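You operate a simulated robot arm through the tools that you are given. There is no shell and no other tool. Be economical: measure what you need, move in short steps, check, and stop when the job is done.

Carry out the task below with a simulated two-armed robot. There is one attempt and no reset: what you move stays moved.

Task
Run the rotor rig at the speed on the job card, then stop it and switch the speed box off.
Fine: hold that speed for two seconds; press STOP; the dial ends at 0.

Only the result counts: the job must be done as asked and must still hold three seconds after the hand-in. Knocking over, shifting, dropping, spilling or breaking anything else fails it.

Robot
Two 7-joint arms with two-finger parallel grippers on one trunk, on a base that drives. Base frame: it is fixed to the floor where the robot stands at the start and does not move with it; the origin is under the middle of the robot, x ahead of it, y to its left, z up. Units: m, degrees, N and s.
The left shoulder is at the start at [0.07, 0.177, 1.195], the right one opposite. With the tool pointing down near the work surface each hand reaches from about 0.1 to 0.72 m from the robot's upright axis, wherever it stands, measured 20 degrees to its own side. Places, roughly: blue sensor arm [0.7, -0.8, 1]; green start button of the speed box [0.6, 0, 0.9]; grey knob of the rub test [0.7, -0.6, 1.1]; job card [0.6, -0.1, 0.9]; left clamp knob [0.6, -0.3, 0.9]; left oil knob [0.8, -0.4, 1]; power switch of the balancing machine [0.6, -1.3, 0.9]; power switch of the read-out box [0.8, 0, 1]; power switch of the speed box [0.5, 0.2, 0.8]; red stop button of the speed box [0.7, 0, 0.9]; right clamp knob [0.6, -0.8, 0.9]; right oil knob [0.8, -0.7, 1]; shaft with discs [0.7, -0.6, 1]; speed dial [0.6, 0.2, 0.9]; switch of the socket bar of the big table [1.1, 0, 0.8]; unit dial of the read-out box [0.9, 0, 1.1]. Payload 3.43 kg a hand.
The TCP of each hand is the grasp point between the finger pads, 0.03 m short of the fingertips. In the tool frame z runs along the fingers and y along their closing line. Largest opening 0.094 m; finger width 0.028, thickness 0.01; the body of the gripper, 0.05 by 0.096 m, starts 0.055 m behind the TCP.
Orientation is that of the tool frame in the base frame, as a unit quaternion [x, y, z, w]. With the fingers straight down and closing along the base's y, the tool's x points along the base's -x, its y along +y and its z along -z.

Tools
- The arms move only by the tool step_arm. It takes "left_steps", "right_steps" or both (then of equal length, played together; a hand with none holds still); each is a list of rows, each an object (a shift or turn left out is 0, a gripper value left out holds the last) with "hand": the opening, from 0 (shut) to 1 (fully open); "linear": the shift along the base's x, y, z in mm, a list of three; "rot": the turn, a rotation vector about the base's x, y, z in degrees, a list of three. In form: [{"hand": hand, "linear": [tx, ty, tz], "rot": [wx, wy, wz]}, ...]. A call has 1 to 12 rows; each row shifts and turns the commanded pose from where the row before left it. Rows are played at 5 a second. More than 0.05 m and 8.6 degrees between two rows, or a gripper value outside its range, and nothing of the call is played. A pose out of reach is approached as far as the arm can. The call stops where the force on the tool passes 80 N (or 10 N more than at its start, if that is more) or the arm is blocked; 0.2 s more then pass. Each finger travels about 0.153 m/s and halts on what it meets, pressing with about 35 N; the grip force reading is that of the motor and also rises with nothing between the fingers. The clock runs only during rows and for 0.2 s after the last one: add rows that do not move to give the fingers time. The reply holds the time, the measured pose of the TCP, the force on the tool along the base axes, the opening and the grip force, in the units named above and with some noise, with the torque about the TCP (base axes, N m) and any sound that the robot's microphone picked up.
- Cameras (640 x 400 px; columns grow to the right, rows downward): "scene" is now at [0.128, 0.026, 1.5014]; the picture's right is [0.32, -0.95, 0.00], its down [-0.66, -0.22, -0.72] and it looks along [0.68, 0.23, -0.69] (base axes); focal length 293 px, centre (320, 200). "left" rides on the left gripper at [0.076, -0.014, -0.102] in its tool frame; the picture's right is [0.18, 0.98, 0.00], its down [-0.75, 0.14, -0.64] and it looks along [-0.63, 0.12, 0.77] (tool axes); focal length 243 px, centre (320, 200). "right" rides on the right gripper at [0.076, 0.014, -0.103] in its tool frame; the picture's right is [-0.18, 0.98, 0.00], its down [-0.75, -0.14, -0.64] and it looks along [-0.63, -0.12, 0.77] (tool axes); focal length 243 px, centre (320, 200). There is no depth. A picture from a camera that has moved, and an enlarged one, comes with that camera's place and axes in the base frame and with its lens.
- camera(camera): a new picture of that camera. No time passes.
- raise_lower(by): slides the trunk up (or, below 0, down) by that many m; the arms and the scene camera ride with it, the base frame stays. It gives what a move gives, with no picture.
- roll_base(legs): drives the robot by 1 to 6 legs, each [ahead, turn to the left] in m and degrees, along the robot's own axes; the way and the turn of a leg run together, so that a leg with both is an arc; at most 1.5 m and 180 degrees a leg. The arms and the cameras ride along, it lands a little off, and it stops where it bumps. It gives what a move gives.
- turn_head(pan, tilt): turns the head with the scene camera to pan (to the left, within 86 degrees either way) and tilt (down, from -29 to 69), counted from straight ahead of the robot. It gives what a move gives.
- zoom(camera, box): a new picture of the part [left, top, right, bottom] of that camera's present view, enlarged. No time passes.
- finish_job(): hands the job in; it is judged then, once.

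Go step by step. Nothing tells you exact positions but the pictures and the camera data: compare them with the known pose of the tool, close in by small moves and look again before you grip or let go. The budget is 120 turns and 108 pictures, counting those below and the enlarged ones. Unless the task says otherwise, let go and move clear before handing in, and close with one line.

The tools are called by a JSON object that holds its "name" and its "arguments". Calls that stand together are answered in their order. step_arm: Moves the arms, as the interface text tells. Its arguments: {"type":"object","properties":{"left_steps":{"type":"array"},"right_steps":{"type":"array"}},"required":[]} The other tools are called the same way: raise_lower (by) slides the trunk up or down; roll_base (legs) drives the base; turn_head (pan, tilt) turns the head that bears the scene camera; camera (camera) takes a picture; zoom (camera, box) takes an enlarged picture of a part of a camera's view; finish_job () hands the job in.

At the start:

```text
t: 0.0
left_position: [0.4053, 0.3478, 1.1901]
left_tcp_rot: [0.0, 1.0, -0.001, -0.001]
left_contact_force: [0.3, 0.3, 0.2]
left_torque: [0.0, -0.02, -0.04]
left_finger_gap: 0.094
left_grip_force: 0.1
right_position: [0.3515, -0.0721, 1.272]
right_tcp_rot: [-0.001, 1.0, 0.001, 0.0]
right_contact_force: [0.2, 0.4, -0.9]
right_torque: [0.04, -0.02, 0.0]
right_finger_gap: 0.094
right_grip_force: 0.1
trunk travel left (down, up): [-0.775, 0.065]
robot x, y, heading: [-0.0008, -0.003, -0.3]
head pan, tilt: [18.8, 43.9]
```

scene: 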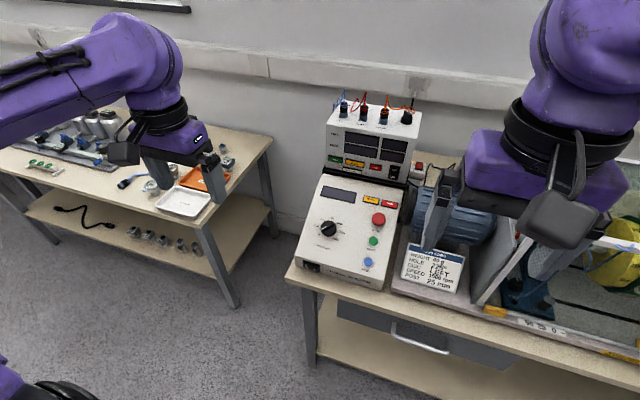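
right: 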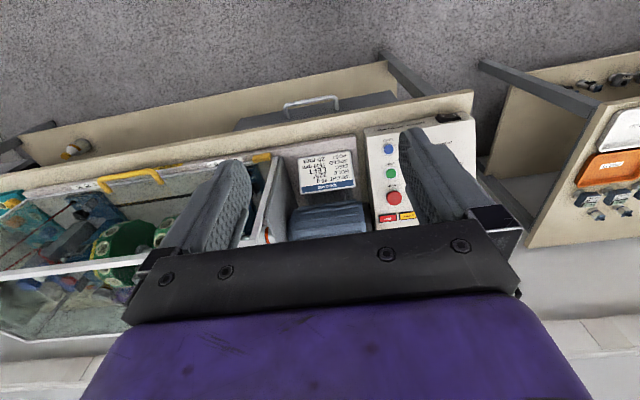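
left: 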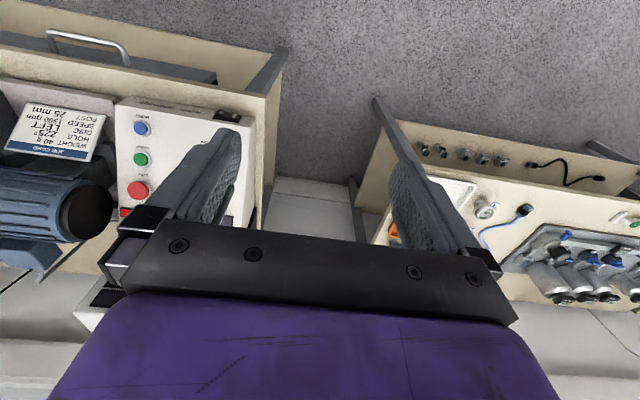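

The speed box with its dial, buttons and the job card is ahead; I zoom in to read the card and the box.

{"name": "zoom", "arguments": {"camera": "scene", "box": [390, 230, 480, 300]}}

{"name": "zoom", "arguments": {"camera": "scene", "box": [285, 170, 415, 290]}}

{"name": "zoom", "arguments": {"camera": "scene", "box": [320, 90, 460, 190]}}

```text
5.71 times, centred on (435, 265) of scene
camera zoom: at [0.128, 0.026, 1.5014], right [0.32, -0.95, 0.0], down [-0.66, -0.22, -0.72], along [0.68, 0.23, -0.69], focal length 1674 px, centre (-337, -171)
```

zoom: 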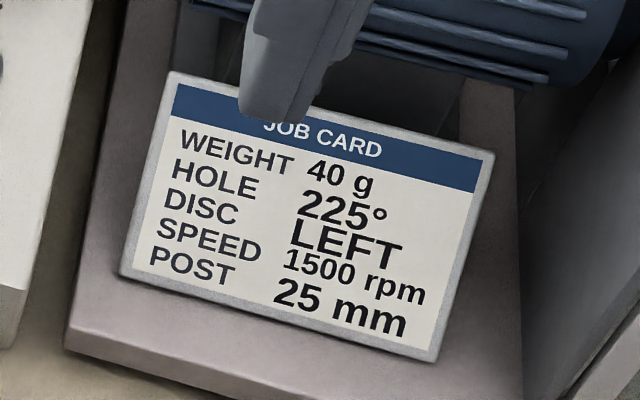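

```text
3.33 times, centred on (350, 230) of scene
camera zoom: at [0.128, 0.026, 1.5014], right [0.32, -0.95, 0.0], down [-0.66, -0.22, -0.72], along [0.68, 0.23, -0.69], focal length 977 px, centre (220, 100)
```

zoom: 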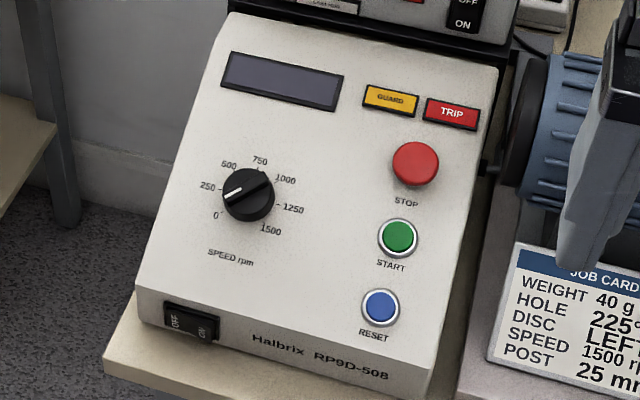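

```text
4.00 times, centred on (390, 140) of scene
camera zoom: at [0.128, 0.026, 1.5014], right [0.32, -0.95, 0.0], down [-0.66, -0.22, -0.72], along [0.68, 0.23, -0.69], focal length 1172 px, centre (40, 440)
```

zoom: 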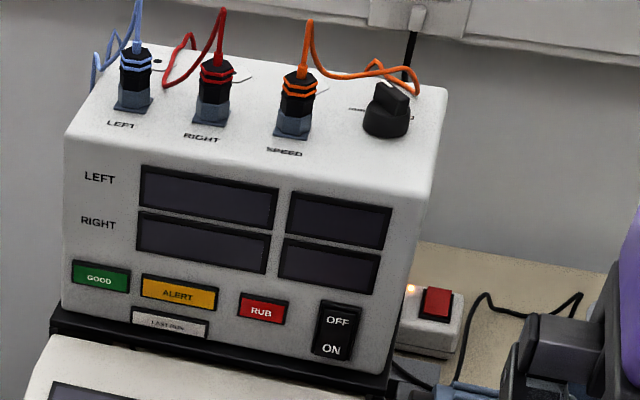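

The card says 1500 rpm; the speed box is dark (off) and the dial isn't at 0. I look at the rotor rig to check the guard before anything spins.

{"name": "turn_head", "arguments": {"pan": -35, "tilt": 35}}

{"name": "camera", "arguments": {"camera": "scene"}}

{"name": "zoom", "arguments": {"camera": "right", "box": [0, 100, 320, 300]}}

```text
t: 1.2
left_position: [0.4053, 0.3475, 1.1913]
left_tcp_rot: [-0.001, 1.0, 0.0, 0.0]
left_contact_force: [-0.7, -0.6, 0.2]
left_torque: [0.0, -0.02, 0.02]
left_finger_gap: 0.0939
left_grip_force: 0.0
right_position: [0.3515, -0.0728, 1.2719]
right_tcp_rot: [-0.001, 1.0, 0.001, 0.0]
right_contact_force: [0.8, -0.2, 0.0]
right_torque: [0.02, -0.01, -0.03]
right_finger_gap: 0.0937
right_grip_force: 0.0
trunk travel left (down, up): [-0.775, 0.065]
robot x, y, heading: [-0.0015, 0.0024, 0.1]
head pan, tilt: [-35.0, 35.0]
```

```text
101 pictures are left
camera scene: at [0.1225, -0.051, 1.5147], right [-0.57, -0.82, 0.0], down [-0.47, 0.33, -0.82], along [0.67, -0.47, -0.57], focal length 293 px, centre (320, 200)
```

scene: 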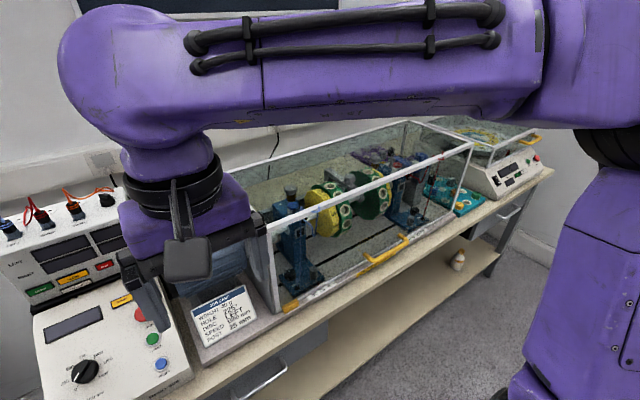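

```text
2.00 times, centred on (160, 200) of right
camera zoom: at [0.2746, -0.0579, 1.374], right [0.18, 0.98, 0.0], down [0.75, -0.14, 0.64], along [0.63, -0.12, -0.77], focal length 485 px, centre (640, 200)
```

zoom: 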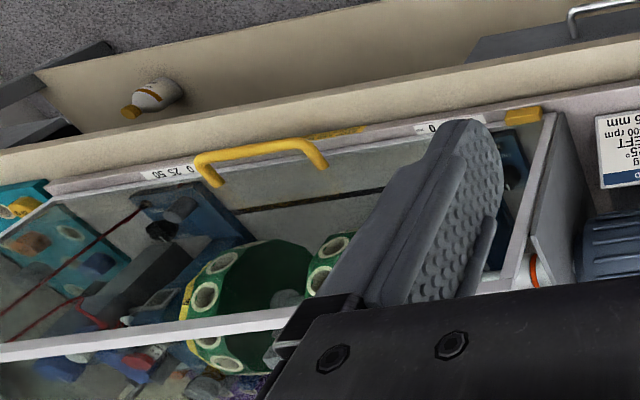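

{"name": "zoom", "arguments": {"camera": "scene", "box": [240, 120, 480, 320]}}

{"name": "zoom", "arguments": {"camera": "scene", "box": [0, 280, 200, 400]}}

```text
2.00 times, centred on (360, 220) of scene
camera zoom: at [0.1225, -0.051, 1.5147], right [-0.57, -0.82, 0.0], down [-0.47, 0.33, -0.82], along [0.67, -0.47, -0.57], focal length 586 px, centre (240, 160)
```

zoom: 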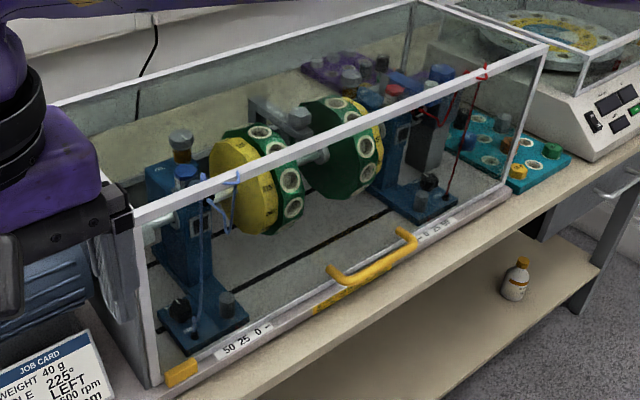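

```text
3.20 times, centred on (100, 340) of scene
camera zoom: at [0.1225, -0.051, 1.5147], right [-0.57, -0.82, 0.0], down [-0.47, 0.33, -0.82], along [0.67, -0.47, -0.57], focal length 938 px, centre (1024, -248)
```

zoom: 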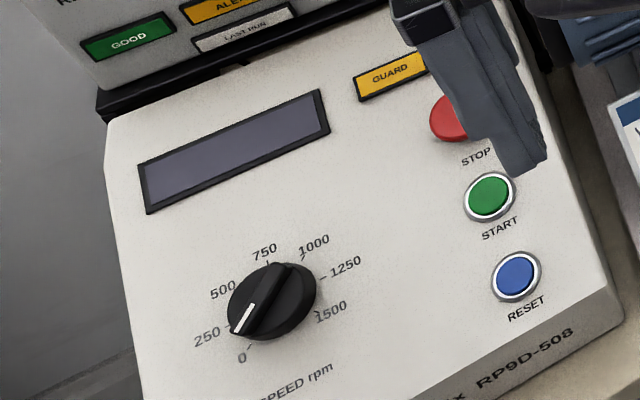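

The guard is closed over the rig, and the panel slopes about 33°; I take the dial to be near [0.616, 0.168, 0.91] and START near [0.624, 0.046, 0.89]. I move the right arm aside and bring the left hand to stand off above the dial, tilted to the panel.

{"name": "step_arm", "arguments": {"left_steps": [{"linear": [24, -30, -30], "rot": [0, -8.25, 0]}, {"linear": [24, -30, -30], "rot": [0, -8.25, 0]}, {"linear": [24, -30, -30], "rot": [0, -8.25, 0]}, {"linear": [24, -30, -30], "rot": [0, -8.25, 0]}, {"linear": [24, -30, -30]}, {"linear": [24, -30, -30]}, {}], "right_steps": [{"linear": [-10, -30, 0]}, {"linear": [-10, -30, 0]}, {"linear": [-10, -30, 0]}, {"linear": [-10, -30, 0]}, {"linear": [0, -30, 0]}, {"linear": [0, -30, 0]}, {}]}}

{"name": "turn_head", "arguments": {"pan": 10, "tilt": 45}}

{"name": "camera", "arguments": {"camera": "left"}}

{"name": "camera", "arguments": {"camera": "scene"}}

```text
t: 2.8
left_position: [0.5471, 0.1677, 1.0087]
left_tcp_rot: [-0.001, 0.959, -0.002, 0.284]
left_contact_force: [-0.6, -0.1, -0.1]
left_torque: [0.0, -0.04, 0.03]
left_finger_gap: 0.0941
left_grip_force: 0.1
right_position: [0.3115, -0.2507, 1.2732]
right_tcp_rot: [-0.001, 1.0, -0.001, 0.002]
right_contact_force: [-0.2, 0.5, -0.6]
right_torque: [-0.04, -0.03, 0.0]
right_finger_gap: 0.0939
right_grip_force: 0.0
trunk travel left (down, up): [-0.775, 0.065]
robot x, y, heading: [0.002, -0.0017, 0.1]
head pan, tilt: [-35.0, 35.0]
```

```text
t: 4.0
left_position: [0.5475, 0.168, 1.009]
left_tcp_rot: [0.0, 0.959, 0.0, 0.284]
left_contact_force: [-0.1, -0.8, -0.1]
left_torque: [-0.01, 0.02, 0.04]
left_finger_gap: 0.0939
left_grip_force: 0.0
right_position: [0.312, -0.2512, 1.2727]
right_tcp_rot: [-0.001, 1.0, 0.0, 0.001]
right_contact_force: [0.1, 0.2, -0.5]
right_torque: [0.01, -0.03, -0.01]
right_finger_gap: 0.0943
right_grip_force: 0.0
trunk travel left (down, up): [-0.775, 0.065]
robot x, y, heading: [-0.0041, -0.0009, 0.1]
head pan, tilt: [10.0, 45.0]
```

```text
97 pictures are left
camera left: at [0.4275, 0.1522, 1.0535], right [-0.15, 0.98, -0.1], down [0.28, 0.14, 0.95], along [0.95, 0.12, -0.3], focal length 243 px, centre (320, 200)
```

left: 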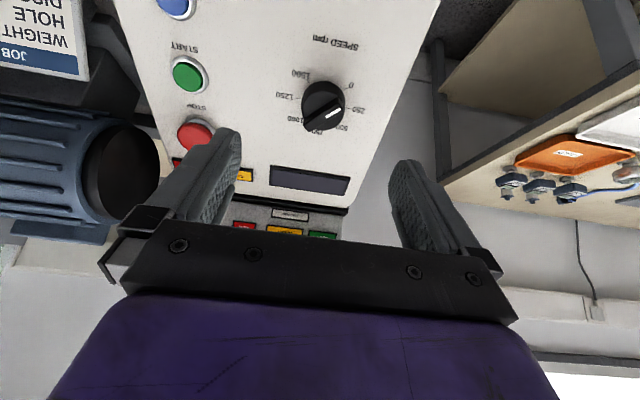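

```text
96 pictures are left
camera scene: at [0.1302, 0.0133, 1.4999], right [0.17, -0.98, 0.0], down [-0.7, -0.12, -0.71], along [0.7, 0.12, -0.71], focal length 293 px, centre (320, 200)
```

scene: 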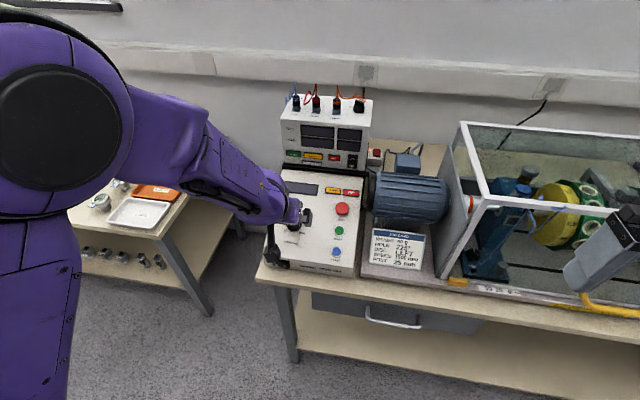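

{"name": "zoom", "arguments": {"camera": "left", "box": [250, 30, 410, 150]}}

```text
3.33 times, centred on (330, 90) of left
camera zoom: at [0.4275, 0.1522, 1.0535], right [-0.15, 0.98, -0.1], down [0.28, 0.14, 0.95], along [0.95, 0.12, -0.3], focal length 809 px, centre (287, 567)
```

zoom: 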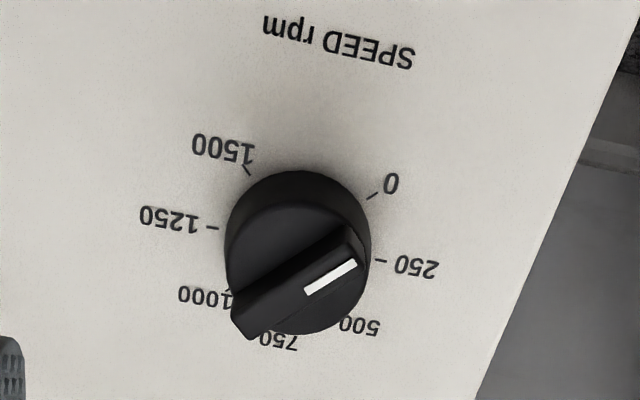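

The dial pointer is at or close to 0. Next I shut the fingers and back off, to view the power switch on the box front.

{"name": "step_arm", "arguments": {"left_steps": [{"hand": 0, "linear": [-33, 0, -10]}, {"linear": [-33, 0, -20]}, {"linear": [-34, 0, -30]}, {}]}}

{"name": "camera", "arguments": {"camera": "left"}}

{"name": "zoom", "arguments": {"camera": "scene", "box": [250, 160, 370, 280]}}

```text
t: 5.0
left_position: [0.4533, 0.1632, 0.9591]
left_tcp_rot: [-0.02, 0.957, -0.024, 0.289]
left_contact_force: [-0.2, 0.4, -0.4]
left_torque: [-0.03, 0.0, 0.0]
left_finger_gap: 0.0
left_grip_force: 33.0
right_position: [0.3117, -0.253, 1.2732]
right_tcp_rot: [-0.001, 1.0, 0.001, 0.001]
right_contact_force: [-0.3, -0.4, 0.4]
right_torque: [0.0, -0.03, 0.03]
right_finger_gap: 0.0942
right_grip_force: 0.1
trunk travel left (down, up): [-0.775, 0.065]
robot x, y, heading: [0.0, -0.0034, 0.4]
head pan, tilt: [10.0, 45.0]
```

```text
94 pictures are left
camera left: at [0.3317, 0.1476, 1.0029], right [-0.18, 0.97, -0.16], down [0.27, 0.2, 0.94], along [0.95, 0.12, -0.3], focal length 243 px, centre (320, 200)
```

left: 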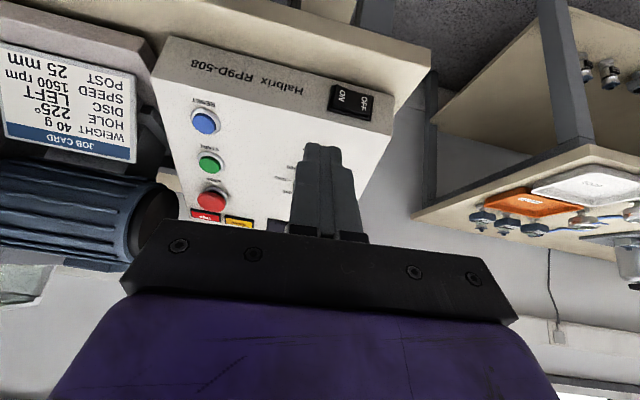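

```text
3.33 times, centred on (310, 220) of scene
camera zoom: at [0.1299, 0.0119, 1.4999], right [0.17, -0.98, 0.0], down [-0.7, -0.12, -0.71], along [0.7, 0.12, -0.71], focal length 977 px, centre (353, 133)
```

zoom: 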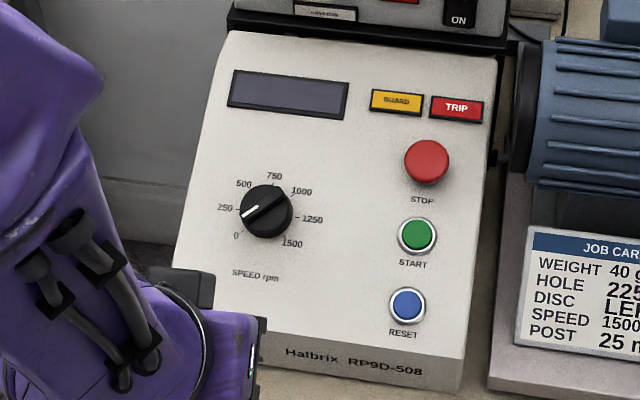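

The switch is at about [0.541, 0.191, 0.824], ON half on the right (y ≈ 0.18), and the dial reads 0. I lower the shut fingers in front of the ON half.

{"name": "step_arm", "arguments": {"left_steps": [{"linear": [10, 4, -30]}, {"linear": [10, 4, -40]}, {"linear": [8, 4, -37]}, {}, {}]}}

{"name": "camera", "arguments": {"camera": "left"}}

{"name": "camera", "arguments": {"camera": "scene"}}

```text
t: 6.2
left_position: [0.477, 0.179, 0.8447]
left_tcp_rot: [-0.003, 0.959, 0.0, 0.283]
left_contact_force: [0.2, 0.5, 0.6]
left_torque: [0.0, 0.0, -0.04]
left_finger_gap: 0.0
left_grip_force: 33.6
right_position: [0.3115, -0.2513, 1.2733]
right_tcp_rot: [-0.001, 1.0, 0.001, 0.001]
right_contact_force: [-0.4, -0.2, 0.1]
right_torque: [-0.04, 0.04, 0.0]
right_finger_gap: 0.0939
right_grip_force: 0.0
trunk travel left (down, up): [-0.775, 0.065]
robot x, y, heading: [-0.0005, 0.0017, 0.1]
head pan, tilt: [10.0, 45.0]
```

```text
92 pictures are left
camera left: at [0.356, 0.1636, 0.8887], right [-0.16, 0.98, -0.1], down [0.28, 0.14, 0.95], along [0.95, 0.12, -0.3], focal length 243 px, centre (320, 200)
```

left: 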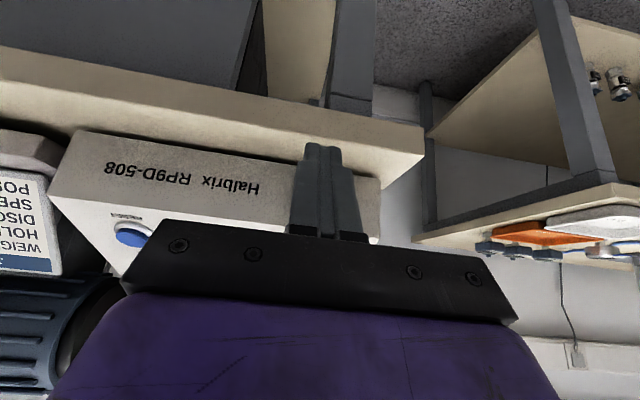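

```text
91 pictures are left
camera scene: at [0.1305, 0.0129, 1.4998], right [0.17, -0.98, 0.0], down [-0.7, -0.12, -0.71], along [0.7, 0.12, -0.71], focal length 293 px, centre (320, 200)
```

scene: 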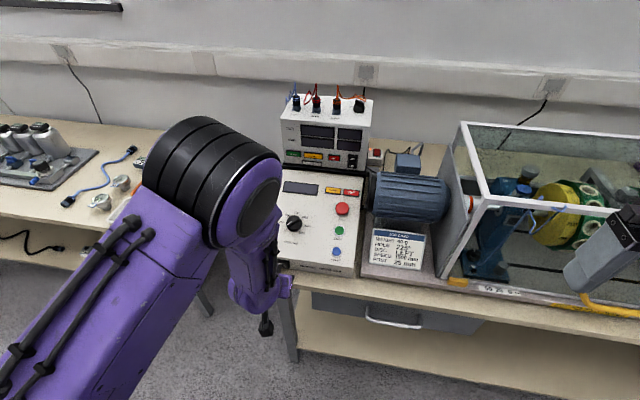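

Fingers are in front of the ON half; I push forward gently.

{"name": "step_arm", "arguments": {"left_steps": [{"linear": [15, 0, -2]}, {"linear": [12, 0, 0]}, {"linear": [4, 0, 0]}, {"linear": [4, 0, 0]}, {"linear": [4, 0, 0]}, {}]}}

{"name": "zoom", "arguments": {"camera": "scene", "box": [250, 160, 370, 280]}}

```text
t: 7.5
left_position: [0.5041, 0.178, 0.8406]
left_tcp_rot: [0.001, 0.96, 0.002, 0.279]
left_contact_force: [-49.6, -8.9, -6.4]
left_torque: [-0.64, 1.03, 0.01]
left_finger_gap: 0.0
left_grip_force: 32.5
right_position: [0.3041, -0.2535, 1.2737]
right_tcp_rot: [-0.001, 1.0, 0.001, 0.005]
right_contact_force: [-0.1, -0.1, -0.1]
right_torque: [-0.04, 0.0, 0.03]
right_finger_gap: 0.0939
right_grip_force: 0.2
trunk travel left (down, up): [-0.775, 0.065]
robot x, y, heading: [0.0015, 0.0009, -0.1]
head pan, tilt: [10.0, 45.0]
```

```text
3.33 times, centred on (310, 220) of scene
camera zoom: at [0.1205, 0.0118, 1.5006], right [0.17, -0.98, 0.0], down [-0.69, -0.12, -0.71], along [0.7, 0.12, -0.7], focal length 977 px, centre (353, 133)
```

zoom: 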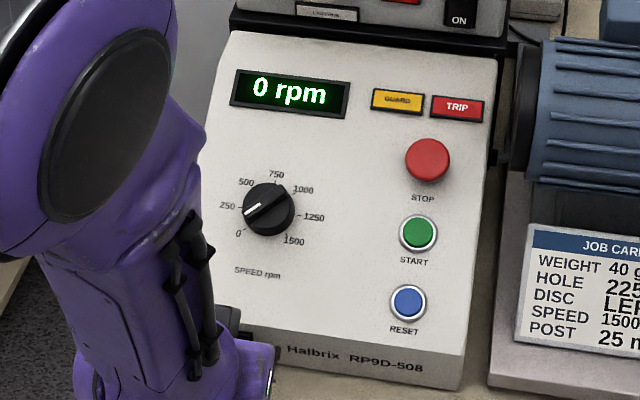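

The speed box is on and shows 0 rpm. I back off, rise, and go to a stand-off in front of START.

{"name": "step_arm", "arguments": {"left_steps": [{"linear": [-35, 0, 0]}, {"linear": [-10, 0, 40]}, {"linear": [5, -15, 45]}, {"linear": [25, -35, 35]}, {"linear": [40, -40, 8]}, {"linear": [34, -40, 0]}, {}, {}]}}

{"name": "camera", "arguments": {"camera": "left"}}

{"name": "camera", "arguments": {"camera": "scene"}}

```text
refused: row 4 steps farther than a row can; nothing moved
```

```text
89 pictures are left
camera left: at [0.3843, 0.1634, 0.8875], right [-0.15, 0.98, -0.1], down [0.29, 0.14, 0.95], along [0.94, 0.12, -0.31], focal length 243 px, centre (320, 200)
```

left: 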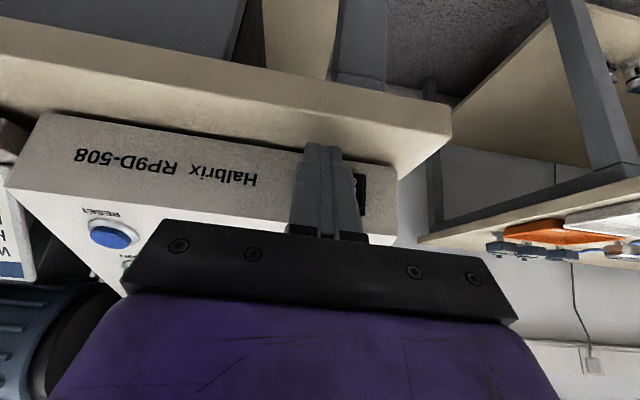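

```text
88 pictures are left
camera scene: at [0.1205, 0.0118, 1.5006], right [0.17, -0.98, 0.0], down [-0.69, -0.12, -0.71], along [0.7, 0.12, -0.7], focal length 293 px, centre (320, 200)
```

scene: 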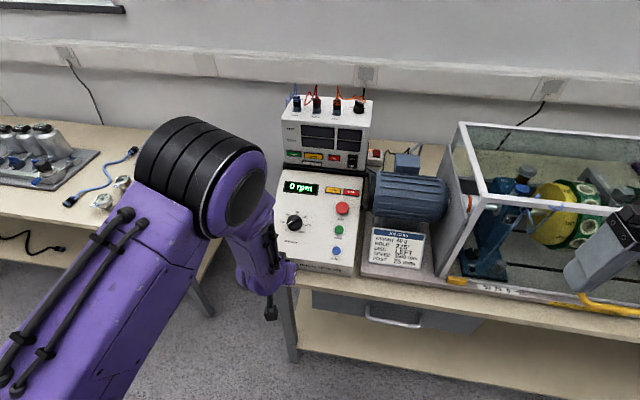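

Rows were too large; I repeat with smaller ones.

{"name": "step_arm", "arguments": {"left_steps": [{"linear": [-35, 0, 0]}, {"linear": [-10, 0, 40]}, {"linear": [0, -15, 42]}, {"linear": [20, -30, 30]}, {"linear": [25, -30, 11]}, {"linear": [31, -30, 0]}, {"linear": [30, -27, 0]}, {}, {}]}}

{"name": "camera", "arguments": {"camera": "left"}}

{"name": "zoom", "arguments": {"camera": "scene", "box": [250, 160, 370, 280]}}

```text
t: 9.6
left_position: [0.5755, 0.0465, 0.965]
left_tcp_rot: [0.0, 0.959, 0.0, 0.284]
left_contact_force: [0.0, -0.5, 0.0]
left_torque: [0.03, 0.0, -0.02]
left_finger_gap: 0.0
left_grip_force: 33.4
right_position: [0.3129, -0.2533, 1.272]
right_tcp_rot: [-0.001, 1.0, 0.001, 0.001]
right_contact_force: [-0.3, 0.6, 0.1]
right_torque: [0.02, 0.01, 0.0]
right_finger_gap: 0.0941
right_grip_force: 0.1
trunk travel left (down, up): [-0.775, 0.065]
robot x, y, heading: [-0.0026, 0.0002, -0.1]
head pan, tilt: [10.0, 45.0]
```

```text
87 pictures are left
camera left: at [0.4556, 0.0312, 1.0101], right [-0.15, 0.98, -0.1], down [0.28, 0.14, 0.95], along [0.95, 0.12, -0.3], focal length 243 px, centre (320, 200)
```

left: 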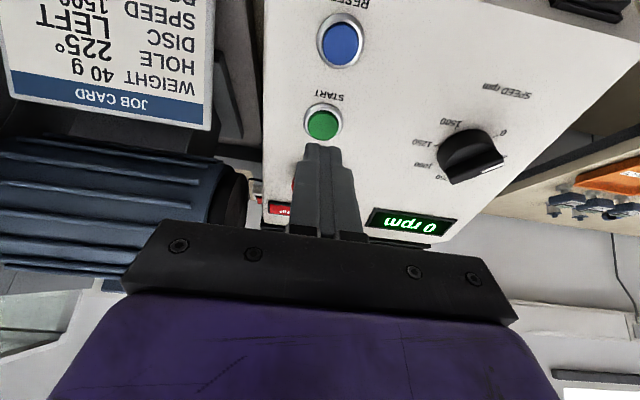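

```text
3.33 times, centred on (310, 220) of scene
camera zoom: at [0.1304, 0.012, 1.4999], right [0.17, -0.98, 0.0], down [-0.7, -0.12, -0.71], along [0.7, 0.12, -0.71], focal length 977 px, centre (353, 133)
```

zoom: 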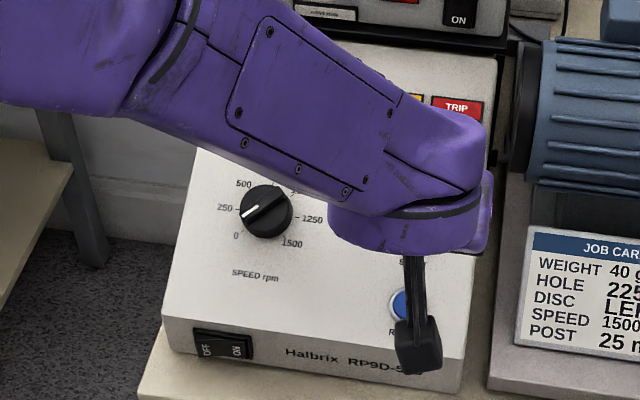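

START is at about [0.626, 0.047, 0.891], in line with the fingers. I press along the panel normal.

{"name": "step_arm", "arguments": {"left_steps": [{"linear": [14, 0, -21]}, {"linear": [11, 0, -17]}, {"linear": [5, 0, -8]}, {"linear": [3, 0, -4]}, {"linear": [3, 0, -4]}, {}]}}

```text
t: 10.9
left_position: [0.6047, 0.0462, 0.9219]
left_tcp_rot: [-0.001, 0.956, 0.0, 0.292]
left_contact_force: [-23.0, 1.9, 61.7]
left_torque: [0.15, 0.44, 0.07]
left_finger_gap: 0.0
left_grip_force: 32.8
right_position: [0.299, -0.2526, 1.2767]
right_tcp_rot: [-0.002, 1.0, 0.0, 0.007]
right_contact_force: [-0.3, 0.3, 0.2]
right_torque: [-0.02, 0.0, -0.03]
right_finger_gap: 0.0941
right_grip_force: 0.0
trunk travel left (down, up): [-0.775, 0.065]
robot x, y, heading: [-0.0014, -0.0037, -0.1]
head pan, tilt: [10.0, 45.0]
heard: click
```

Clicked. I retract, open the hand and return to a stand-off above the dial.

{"name": "step_arm", "arguments": {"left_steps": [{"linear": [-15, 0, 22]}, {"linear": [-15, 5, 30], "hand": 1}, {"linear": [-5, 38, 20]}, {"linear": [-5, 40, 0]}, {"linear": [-10, 39, 0]}, {}, {}]}}

{"name": "camera", "arguments": {"camera": "left"}}

{"name": "zoom", "arguments": {"camera": "left", "box": [240, 20, 400, 140]}}

{"name": "zoom", "arguments": {"camera": "scene", "box": [250, 160, 370, 280]}}

```text
t: 12.6
left_position: [0.5599, 0.1696, 0.9817]
left_tcp_rot: [0.0, 0.959, 0.0, 0.285]
left_contact_force: [-0.6, 0.4, -0.5]
left_torque: [0.03, -0.02, 0.0]
left_finger_gap: 0.0941
left_grip_force: 0.0
right_position: [0.3131, -0.2532, 1.2725]
right_tcp_rot: [-0.001, 1.0, 0.0, 0.0]
right_contact_force: [-0.5, -0.2, -0.7]
right_torque: [0.01, 0.01, 0.02]
right_finger_gap: 0.0939
right_grip_force: 0.1
trunk travel left (down, up): [-0.775, 0.065]
robot x, y, heading: [0.0022, 0.001, -0.0]
head pan, tilt: [10.0, 45.0]
```

```text
85 pictures are left
camera left: at [0.4402, 0.1543, 1.0265], right [-0.15, 0.98, -0.1], down [0.28, 0.14, 0.95], along [0.95, 0.12, -0.3], focal length 243 px, centre (320, 200)
```

left: 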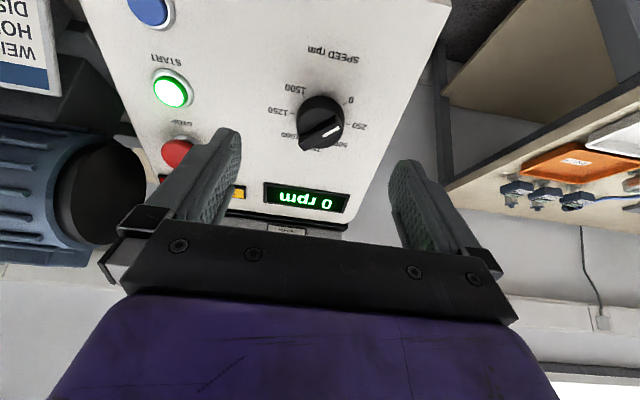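

```text
3.33 times, centred on (320, 80) of left
camera zoom: at [0.4402, 0.1543, 1.0265], right [-0.15, 0.98, -0.1], down [0.28, 0.14, 0.95], along [0.95, 0.12, -0.3], focal length 809 px, centre (320, 600)
```

zoom: 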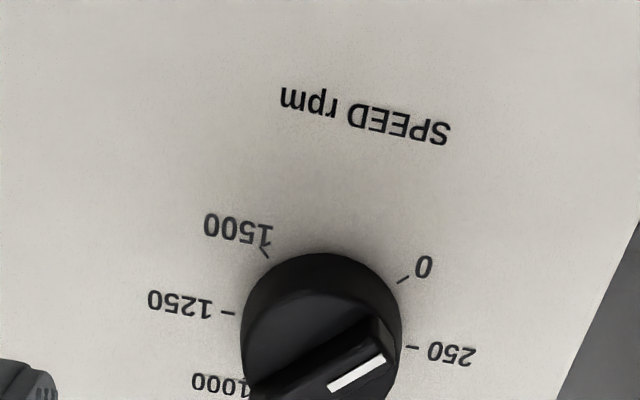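

```text
3.33 times, centred on (310, 220) of scene
camera zoom: at [0.131, 0.0131, 1.4998], right [0.17, -0.98, 0.0], down [-0.7, -0.12, -0.71], along [0.7, 0.12, -0.71], focal length 977 px, centre (353, 133)
```

zoom: 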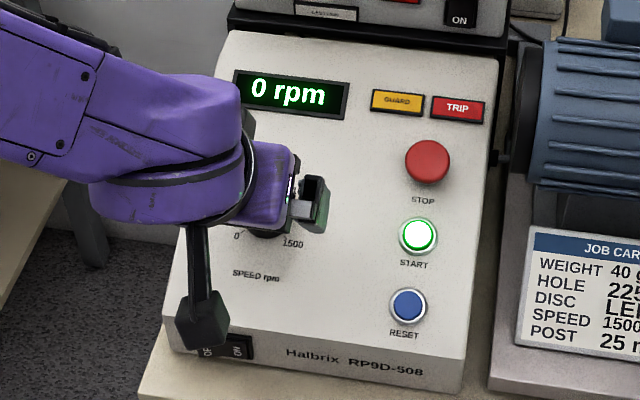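

START is lit and the speed reads 0. I test how far the wrist can turn about the panel normal before gripping the dial.

{"name": "step_arm", "arguments": {"left_steps": [{"rot": [-4.58, 0, 7.05]}, {"rot": [-4.58, 0, 7.05]}, {"rot": [-4.58, 0, 7.05]}, {"rot": [-4.58, 0, 7.05]}, {"rot": [-4.58, 0, 7.05]}, {"rot": [-4.58, 0, 7.05]}, {"rot": [-4.58, 0, 7.05]}, {"rot": [-4.58, 0, 7.05]}, {"rot": [-4.58, 0, 7.05]}, {"rot": [-4.58, 0, 7.05]}, {"rot": [-4.58, 0, 7.05]}, {}]}}

{"name": "camera", "arguments": {"camera": "scene"}}

{"name": "camera", "arguments": {"camera": "left"}}

```text
t: 15.2
left_position: [0.5625, 0.1692, 0.9832]
left_tcp_rot: [0.693, -0.663, 0.206, -0.197]
left_contact_force: [0.2, 0.4, -0.7]
left_torque: [-0.01, -0.02, -0.01]
left_finger_gap: 0.0939
left_grip_force: 0.1
right_position: [0.3113, -0.2527, 1.2725]
right_tcp_rot: [-0.002, 1.0, 0.001, 0.0]
right_contact_force: [-0.7, 0.6, -0.3]
right_torque: [-0.01, 0.01, -0.02]
right_finger_gap: 0.094
right_grip_force: 0.0
trunk travel left (down, up): [-0.775, 0.065]
robot x, y, heading: [-0.0012, -0.0039, 0.2]
head pan, tilt: [10.0, 45.0]
```

```text
82 pictures are left
camera scene: at [0.1303, 0.0131, 1.4999], right [0.17, -0.98, 0.0], down [-0.7, -0.12, -0.71], along [0.7, 0.12, -0.71], focal length 293 px, centre (320, 200)
```

scene: 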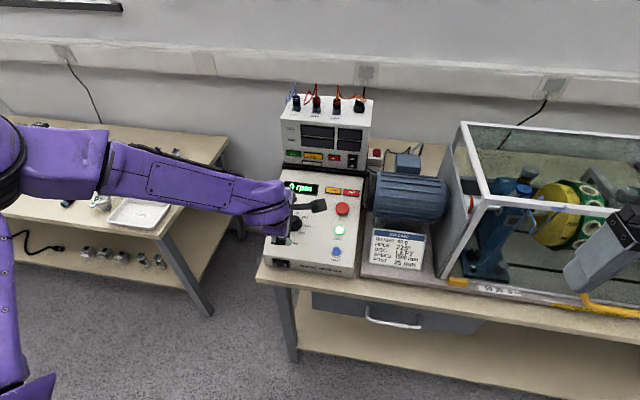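

```text
81 pictures are left
camera left: at [0.5211, 0.0927, 1.0786], right [-0.82, -0.23, -0.53], down [-0.5, 0.75, 0.44], along [0.29, 0.63, -0.72], focal length 243 px, centre (320, 200)
```

left: 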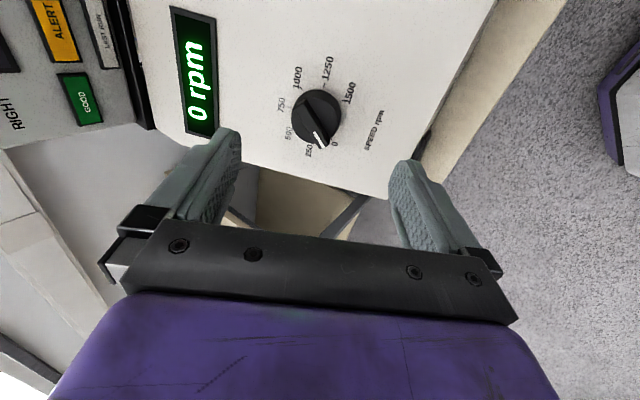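

{"name": "step_arm", "arguments": {"left_steps": [{"rot": [-4.58, 0, 7.05]}, {"rot": [-4.58, 0, 7.05]}, {"rot": [-4.58, 0, 7.05]}, {"rot": [-4.58, 0, 7.05]}, {"rot": [-4.58, 0, 7.05]}, {}]}}

{"name": "camera", "arguments": {"camera": "left"}}

{"name": "zoom", "arguments": {"camera": "left", "box": [240, 60, 400, 180]}}

```text
t: 16.6
left_position: [0.562, 0.1693, 0.9826]
left_tcp_rot: [0.885, -0.37, 0.262, -0.11]
left_contact_force: [0.2, -0.1, 0.3]
left_torque: [-0.02, 0.02, 0.01]
left_finger_gap: 0.0939
left_grip_force: 0.1
right_position: [0.3126, -0.2514, 1.2722]
right_tcp_rot: [-0.001, 1.0, -0.001, 0.001]
right_contact_force: [0.5, 0.2, -0.3]
right_torque: [-0.06, 0.01, -0.02]
right_finger_gap: 0.0937
right_grip_force: 0.1
trunk travel left (down, up): [-0.775, 0.065]
robot x, y, heading: [0.0019, -0.0037, -0.0]
head pan, tilt: [10.0, 45.0]
```

```text
80 pictures are left
camera left: at [0.5596, 0.124, 1.103], right [-0.48, -0.82, -0.31], down [-0.88, 0.44, 0.2], along [-0.03, 0.37, -0.93], focal length 243 px, centre (320, 200)
```

left: 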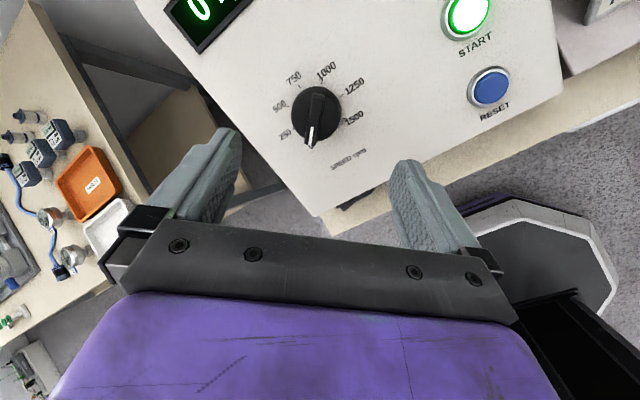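

```text
3.33 times, centred on (320, 120) of left
camera zoom: at [0.5596, 0.124, 1.103], right [-0.48, -0.82, -0.31], down [-0.88, 0.44, 0.2], along [-0.03, 0.37, -0.93], focal length 809 px, centre (320, 467)
```

zoom: 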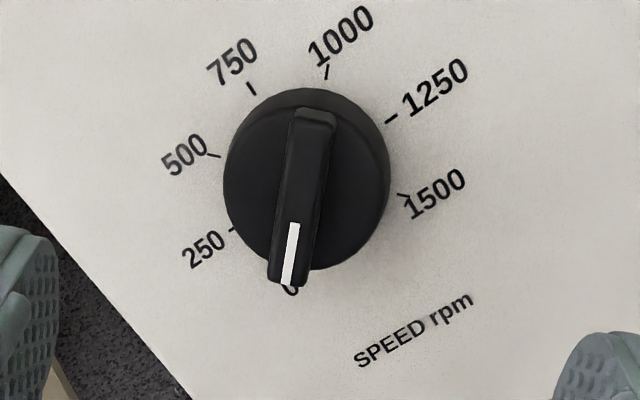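

The pointer is exactly at 0, and the hand is lined up with the dial's ridge. Before gripping I check that the wrist can make the whole 270° turn.

{"name": "step_arm", "arguments": {"left_steps": [{"rot": [4.63, 0, -7.13]}, {"rot": [4.63, 0, -7.13]}, {"rot": [4.63, 0, -7.13]}, {"rot": [4.63, 0, -7.13]}, {"rot": [4.63, 0, -7.13]}, {"rot": [4.63, 0, -7.13]}, {"rot": [4.63, 0, -7.13]}, {"rot": [4.63, 0, -7.13]}, {"rot": [4.63, 0, -7.13]}, {"rot": [4.63, 0, -7.13]}, {"rot": [4.63, 0, -7.13]}, {"rot": [4.63, 0, -7.13]}]}}

{"name": "step_arm", "arguments": {"left_steps": [{"rot": [4.63, 0, -7.13]}, {"rot": [4.63, 0, -7.13]}, {"rot": [4.63, 0, -7.13]}, {"rot": [4.63, 0, -7.13]}, {"rot": [4.63, 0, -7.13]}, {"rot": [4.63, 0, -7.13]}, {"rot": [4.63, 0, -7.13]}, {"rot": [4.63, 0, -7.13]}, {"rot": [4.63, 0, -7.13]}, {"rot": [4.63, 0, -7.13]}, {"rot": [4.63, 0, -7.13]}, {"rot": [4.63, 0, -7.13]}]}}

{"name": "step_arm", "arguments": {"left_steps": [{"rot": [4.63, 0, -7.13]}, {"rot": [4.63, 0, -7.13]}, {"rot": [4.63, 0, -7.13]}, {"rot": [4.63, 0, -7.13]}, {"rot": [4.63, 0, -7.13]}, {"rot": [4.63, 0, -7.13]}, {"rot": [4.63, 0, -7.13]}, {"rot": [4.63, 0, -7.13]}, {}]}}

{"name": "camera", "arguments": {"camera": "scene"}}

{"name": "camera", "arguments": {"camera": "left"}}

```text
t: 19.1
left_position: [0.5623, 0.1696, 0.983]
left_tcp_rot: [-0.267, 0.921, -0.08, 0.274]
left_contact_force: [-0.3, -0.2, 0.3]
left_torque: [0.01, 0.0, -0.01]
left_finger_gap: 0.0937
left_grip_force: 0.0
right_position: [0.3124, -0.2513, 1.2734]
right_tcp_rot: [-0.001, 1.0, 0.001, 0.002]
right_contact_force: [0.0, 0.1, 0.2]
right_torque: [-0.01, 0.0, 0.01]
right_finger_gap: 0.0942
right_grip_force: 0.1
trunk travel left (down, up): [-0.775, 0.065]
robot x, y, heading: [-0.0027, -0.0005, -0.2]
head pan, tilt: [10.0, 45.0]
```

```text
t: 21.8
left_position: [0.5635, 0.169, 0.9834]
left_tcp_rot: [0.547, 0.788, 0.161, 0.232]
left_contact_force: [-0.7, 0.0, 0.3]
left_torque: [0.0, 0.01, 0.0]
left_finger_gap: 0.0941
left_grip_force: 0.0
right_position: [0.3121, -0.2516, 1.2726]
right_tcp_rot: [-0.001, 1.0, 0.0, 0.0]
right_contact_force: [-0.3, 1.2, 0.1]
right_torque: [-0.01, -0.01, 0.0]
right_finger_gap: 0.0938
right_grip_force: 0.0
trunk travel left (down, up): [-0.775, 0.065]
robot x, y, heading: [0.0025, -0.0008, 0.3]
head pan, tilt: [10.0, 45.0]
```

```text
t: 23.8
left_position: [0.563, 0.1692, 0.9821]
left_tcp_rot: [0.894, 0.348, 0.265, 0.102]
left_contact_force: [-0.3, 0.2, 0.6]
left_torque: [0.02, 0.04, -0.03]
left_finger_gap: 0.0941
left_grip_force: 0.1
right_position: [0.3122, -0.2529, 1.2725]
right_tcp_rot: [-0.001, 1.0, 0.001, 0.001]
right_contact_force: [0.5, 0.2, -0.5]
right_torque: [0.01, 0.01, -0.01]
right_finger_gap: 0.094
right_grip_force: 0.1
trunk travel left (down, up): [-0.775, 0.065]
robot x, y, heading: [-0.002, -0.0005, 0.0]
head pan, tilt: [10.0, 45.0]
```

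```text
78 pictures are left
camera scene: at [0.1304, 0.0133, 1.4999], right [0.17, -0.98, 0.0], down [-0.7, -0.12, -0.71], along [0.7, 0.12, -0.71], focal length 293 px, centre (320, 200)
```

scene: 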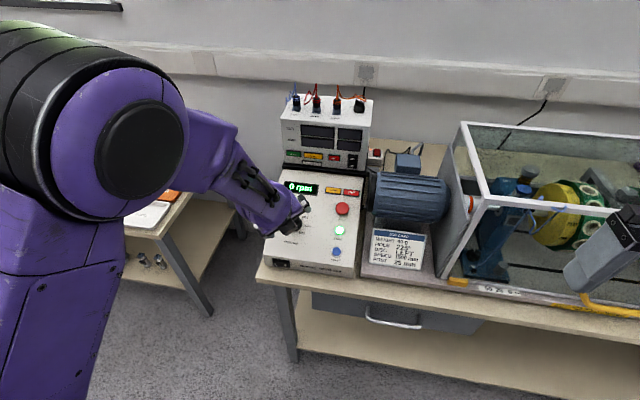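

```text
77 pictures are left
camera left: at [0.5456, 0.2306, 1.0939], right [0.67, -0.6, 0.43], down [-0.74, -0.61, 0.29], along [0.09, -0.51, -0.85], focal length 243 px, centre (320, 200)
```

left: 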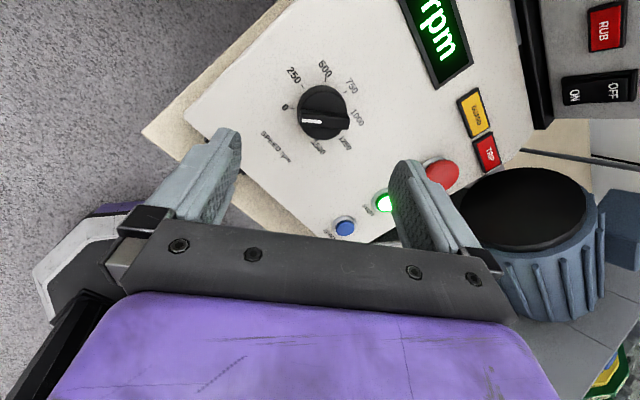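

{"name": "zoom", "arguments": {"camera": "left", "box": [240, 50, 400, 170]}}

```text
3.33 times, centred on (320, 110) of left
camera zoom: at [0.5456, 0.2306, 1.0939], right [0.67, -0.6, 0.43], down [-0.74, -0.61, 0.29], along [0.09, -0.51, -0.85], focal length 809 px, centre (320, 500)
```

zoom: 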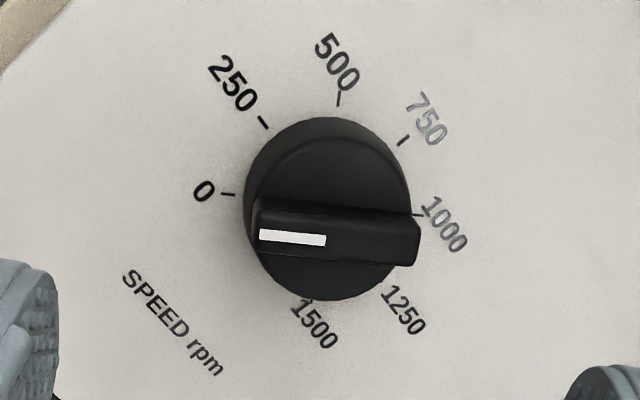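

The wrist makes the full turn. The views also show the panel slope is nearer 24° than 33°, with the dial centre at [0.625, 0.171, 0.89]; I turn back, correct the tilt and centre over the dial.

{"name": "step_arm", "arguments": {"left_steps": [{"rot": [0, 4.5, 0], "linear": [10, 1, 0]}, {"rot": [0, 4.5, 0], "linear": [11, 1, 0]}, {"rot": [-3.46, 0, 7.77]}, {"rot": [-3.46, 0, 7.77]}, {"rot": [-3.46, 0, 7.77]}, {"rot": [-3.46, 0, 7.77]}, {"rot": [-3.46, 0, 7.77]}, {"rot": [-3.46, 0, 7.77]}, {"rot": [-3.46, 0, 7.77]}, {"rot": [-3.46, 0, 7.77]}, {"rot": [-3.46, 0, 7.77]}, {"rot": [-3.46, 0, 7.77]}]}}

{"name": "step_arm", "arguments": {"left_steps": [{"rot": [-3.46, 0, 7.77]}, {"rot": [-3.46, 0, 7.77]}, {"rot": [-3.46, 0, 7.77]}, {"rot": [-3.46, 0, 7.77]}, {"rot": [-3.46, 0, 7.77]}, {"rot": [-3.46, 0, 7.77]}, {"rot": [-3.46, 0, 7.77]}, {"rot": [-3.46, 0, 7.77]}, {"rot": [-3.46, 0, 7.77]}, {"rot": [-3.46, 0, 7.77]}, {"rot": [-3.46, 0, 7.77]}, {"rot": [-3.46, 0, 7.77]}]}}

{"name": "step_arm", "arguments": {"left_steps": [{"rot": [-3.46, 0, 7.77]}, {"rot": [-3.46, 0, 7.77]}, {"rot": [-3.46, 0, 7.77]}, {"rot": [-3.46, 0, 7.77]}, {"rot": [-3.46, 0, 7.77]}, {"rot": [-3.46, 0, 7.77]}, {"rot": [-3.46, 0, 7.77]}, {"rot": [-3.46, 0, 7.77]}, {"rot": [-3.46, 0, 7.77]}, {"rot": [-3.46, 0, 7.77], "hand": 0.38}, {}, {}]}}

{"name": "zoom", "arguments": {"camera": "left", "box": [240, 60, 400, 180]}}

```text
t: 26.4
left_position: [0.5836, 0.1723, 0.9832]
left_tcp_rot: [0.431, 0.878, 0.091, 0.187]
left_contact_force: [0.3, -0.2, -0.7]
left_torque: [0.0, -0.01, 0.01]
left_finger_gap: 0.0938
left_grip_force: 0.0
right_position: [0.3125, -0.2529, 1.2739]
right_tcp_rot: [-0.001, 1.0, 0.0, 0.0]
right_contact_force: [-0.5, -0.5, -0.3]
right_torque: [-0.03, 0.03, 0.0]
right_finger_gap: 0.094
right_grip_force: 0.1
trunk travel left (down, up): [-0.775, 0.065]
robot x, y, heading: [0.0007, 0.0029, 0.2]
head pan, tilt: [10.0, 45.0]
```

```text
t: 28.9
left_position: [0.583, 0.1706, 0.9832]
left_tcp_rot: [-0.412, 0.887, -0.087, 0.189]
left_contact_force: [-0.1, 0.0, 0.2]
left_torque: [0.02, -0.02, 0.0]
left_finger_gap: 0.0939
left_grip_force: 0.0
right_position: [0.3132, -0.253, 1.2723]
right_tcp_rot: [-0.001, 1.0, -0.001, 0.001]
right_contact_force: [0.7, -0.1, -0.2]
right_torque: [0.01, 0.04, 0.05]
right_finger_gap: 0.0937
right_grip_force: 0.1
trunk travel left (down, up): [-0.775, 0.065]
robot x, y, heading: [-0.0027, -0.0011, 0.0]
head pan, tilt: [10.0, 45.0]
```

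```text
t: 31.6
left_position: [0.5872, 0.1824, 0.9879]
left_tcp_rot: [0.913, -0.351, 0.2, -0.06]
left_contact_force: [0.1, 0.4, -0.4]
left_torque: [0.02, 0.02, -0.05]
left_finger_gap: 0.0359
left_grip_force: 0.0
right_position: [0.3115, -0.2522, 1.2726]
right_tcp_rot: [-0.001, 1.0, 0.0, 0.001]
right_contact_force: [0.4, 0.2, 0.0]
right_torque: [0.02, 0.02, 0.03]
right_finger_gap: 0.0939
right_grip_force: 0.0
trunk travel left (down, up): [-0.775, 0.065]
robot x, y, heading: [0.0002, -0.0021, 0.3]
head pan, tilt: [10.0, 45.0]
```

```text
3.33 times, centred on (320, 120) of left
camera zoom: at [0.605, 0.1454, 1.1084], right [-0.48, -0.86, -0.19], down [-0.86, 0.42, 0.31], along [-0.19, 0.31, -0.93], focal length 809 px, centre (320, 467)
```

zoom: 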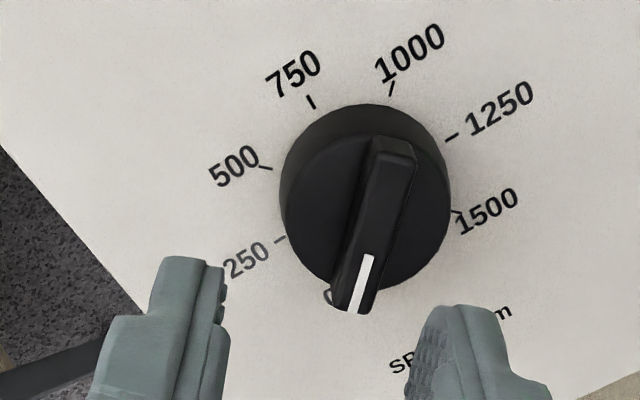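

At this tilt the wrist is at its limit near −135°. I turn back two rows and check the pose.

{"name": "step_arm", "arguments": {"left_steps": [{"rot": [3.46, 0, -7.77]}, {}]}}

{"name": "step_arm", "arguments": {"left_steps": [{"rot": [1.73, 0, -3.88]}, {}, {}]}}

{"name": "zoom", "arguments": {"camera": "left", "box": [240, 60, 400, 180]}}

```text
t: 32.1
left_position: [0.5848, 0.1798, 0.9822]
left_tcp_rot: [0.881, -0.427, 0.187, -0.083]
left_contact_force: [1.2, 0.3, 0.4]
left_torque: [0.0, 0.02, -0.03]
left_finger_gap: 0.0353
left_grip_force: 0.1
right_position: [0.3126, -0.2517, 1.2737]
right_tcp_rot: [-0.001, 1.0, 0.0, 0.001]
right_contact_force: [1.2, 0.0, -1.0]
right_torque: [0.02, -0.02, 0.0]
right_finger_gap: 0.094
right_grip_force: 0.1
trunk travel left (down, up): [-0.775, 0.065]
robot x, y, heading: [-0.0006, 0.0019, -0.2]
head pan, tilt: [10.0, 45.0]
```

```text
t: 33.0
left_position: [0.5843, 0.1782, 0.9805]
left_tcp_rot: [0.862, -0.464, 0.183, -0.09]
left_contact_force: [-0.3, 0.5, -0.4]
left_torque: [0.02, 0.02, -0.01]
left_finger_gap: 0.0354
left_grip_force: 0.0
right_position: [0.3126, -0.2525, 1.2723]
right_tcp_rot: [-0.001, 1.0, 0.0, 0.001]
right_contact_force: [-0.6, 0.2, 0.5]
right_torque: [-0.03, 0.02, 0.01]
right_finger_gap: 0.094
right_grip_force: 0.0
trunk travel left (down, up): [-0.775, 0.065]
robot x, y, heading: [0.0017, -0.0007, -0.0]
head pan, tilt: [10.0, 45.0]
```

```text
3.33 times, centred on (320, 120) of left
camera zoom: at [0.5918, 0.1218, 1.0969], right [-0.66, -0.7, -0.28], down [-0.74, 0.56, 0.37], along [-0.1, 0.45, -0.89], focal length 809 px, centre (320, 467)
```

zoom: 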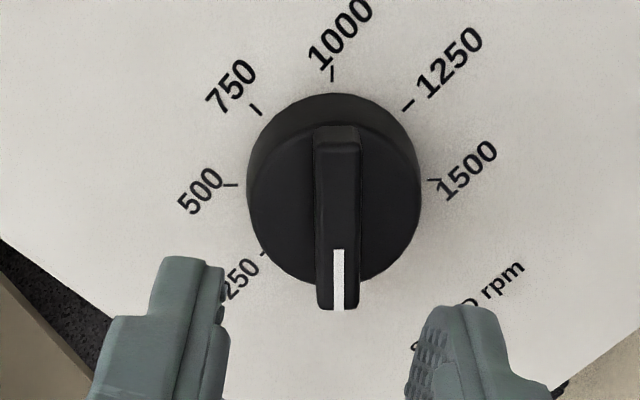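

The arm is still pinched at that end, so I use two grips instead: first the ridge from +45° (0 → about 330 rpm), then regrip from −75° and turn the rest in one go. I turn to +45°.

{"name": "step_arm", "arguments": {"left_steps": [{"rot": [3.42, 0, -7.68]}, {"rot": [3.42, 0, -7.68]}, {"rot": [3.42, 0, -7.68]}, {"rot": [3.42, 0, -7.68]}, {"rot": [3.42, 0, -7.68]}, {"rot": [3.42, 0, -7.68]}, {}]}}

{"name": "step_arm", "arguments": {"left_steps": [{"rot": [3.42, 0, -7.68]}, {"rot": [3.42, 0, -7.68]}, {"rot": [3.42, 0, -7.68]}, {"rot": [3.42, 0, -7.68]}, {"rot": [3.42, 0, -7.68]}, {"rot": [3.42, 0, -7.68]}, {"rot": [3.42, 0, -7.68]}, {"rot": [3.42, 0, -7.68]}, {"rot": [3.42, 0, -7.68]}, {"rot": [3.42, 0, -7.68]}, {"rot": [3.42, 0, -7.68]}, {"rot": [3.42, 0, -7.68]}]}}

{"name": "step_arm", "arguments": {"left_steps": [{"rot": [3.42, 0, -7.68]}, {"rot": [3.42, 0, -7.68]}, {}, {}]}}

{"name": "zoom", "arguments": {"camera": "left", "box": [240, 60, 400, 180]}}

```text
t: 34.5
left_position: [0.5839, 0.17, 0.9831]
left_tcp_rot: [-0.571, 0.794, -0.121, 0.169]
left_contact_force: [0.0, 0.4, 0.4]
left_torque: [0.02, 0.03, 0.0]
left_finger_gap: 0.0361
left_grip_force: 0.0
right_position: [0.3127, -0.2519, 1.2724]
right_tcp_rot: [-0.001, 1.0, 0.0, 0.001]
right_contact_force: [0.0, 0.2, 0.2]
right_torque: [0.01, 0.0, 0.02]
right_finger_gap: 0.0938
right_grip_force: 0.0
trunk travel left (down, up): [-0.775, 0.065]
robot x, y, heading: [-0.0, -0.0012, 0.4]
head pan, tilt: [10.0, 45.0]
```

```text
t: 37.1
left_position: [0.5835, 0.1704, 0.9821]
left_tcp_rot: [0.25, 0.946, 0.054, 0.201]
left_contact_force: [0.3, -0.1, -0.1]
left_torque: [0.01, 0.02, -0.01]
left_finger_gap: 0.0356
left_grip_force: 0.1
right_position: [0.3116, -0.2515, 1.2725]
right_tcp_rot: [-0.001, 1.0, 0.0, 0.001]
right_contact_force: [0.7, 0.3, -0.3]
right_torque: [-0.05, -0.03, 0.01]
right_finger_gap: 0.0938
right_grip_force: 0.0
trunk travel left (down, up): [-0.775, 0.065]
robot x, y, heading: [-0.0049, -0.0011, -0.1]
head pan, tilt: [10.0, 45.0]
```

```text
t: 38.1
left_position: [0.5835, 0.1721, 0.9828]
left_tcp_rot: [0.384, 0.9, 0.082, 0.191]
left_contact_force: [-0.4, 0.3, 0.4]
left_torque: [0.02, 0.02, 0.01]
left_finger_gap: 0.0358
left_grip_force: 0.0
right_position: [0.311, -0.2523, 1.2723]
right_tcp_rot: [-0.001, 1.0, 0.0, 0.001]
right_contact_force: [0.4, 0.3, 1.1]
right_torque: [0.03, 0.01, -0.02]
right_finger_gap: 0.0942
right_grip_force: 0.1
trunk travel left (down, up): [-0.775, 0.065]
robot x, y, heading: [0.0011, 0.0019, 0.0]
head pan, tilt: [10.0, 45.0]
```

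```text
3.33 times, centred on (320, 120) of left
camera zoom: at [0.4842, 0.2156, 1.0511], right [0.53, 0.81, 0.24], down [0.31, -0.45, 0.84], along [0.79, -0.37, -0.49], focal length 809 px, centre (320, 467)
```

zoom: 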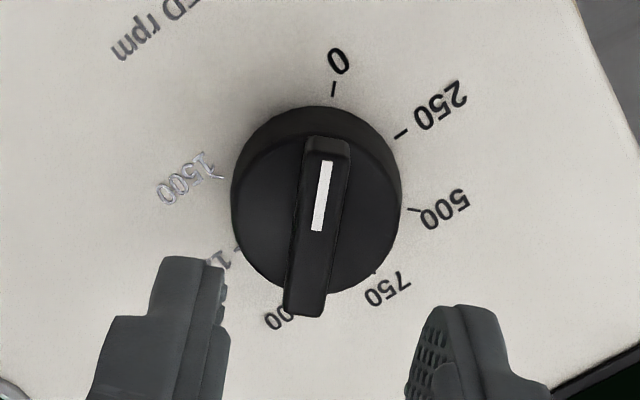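

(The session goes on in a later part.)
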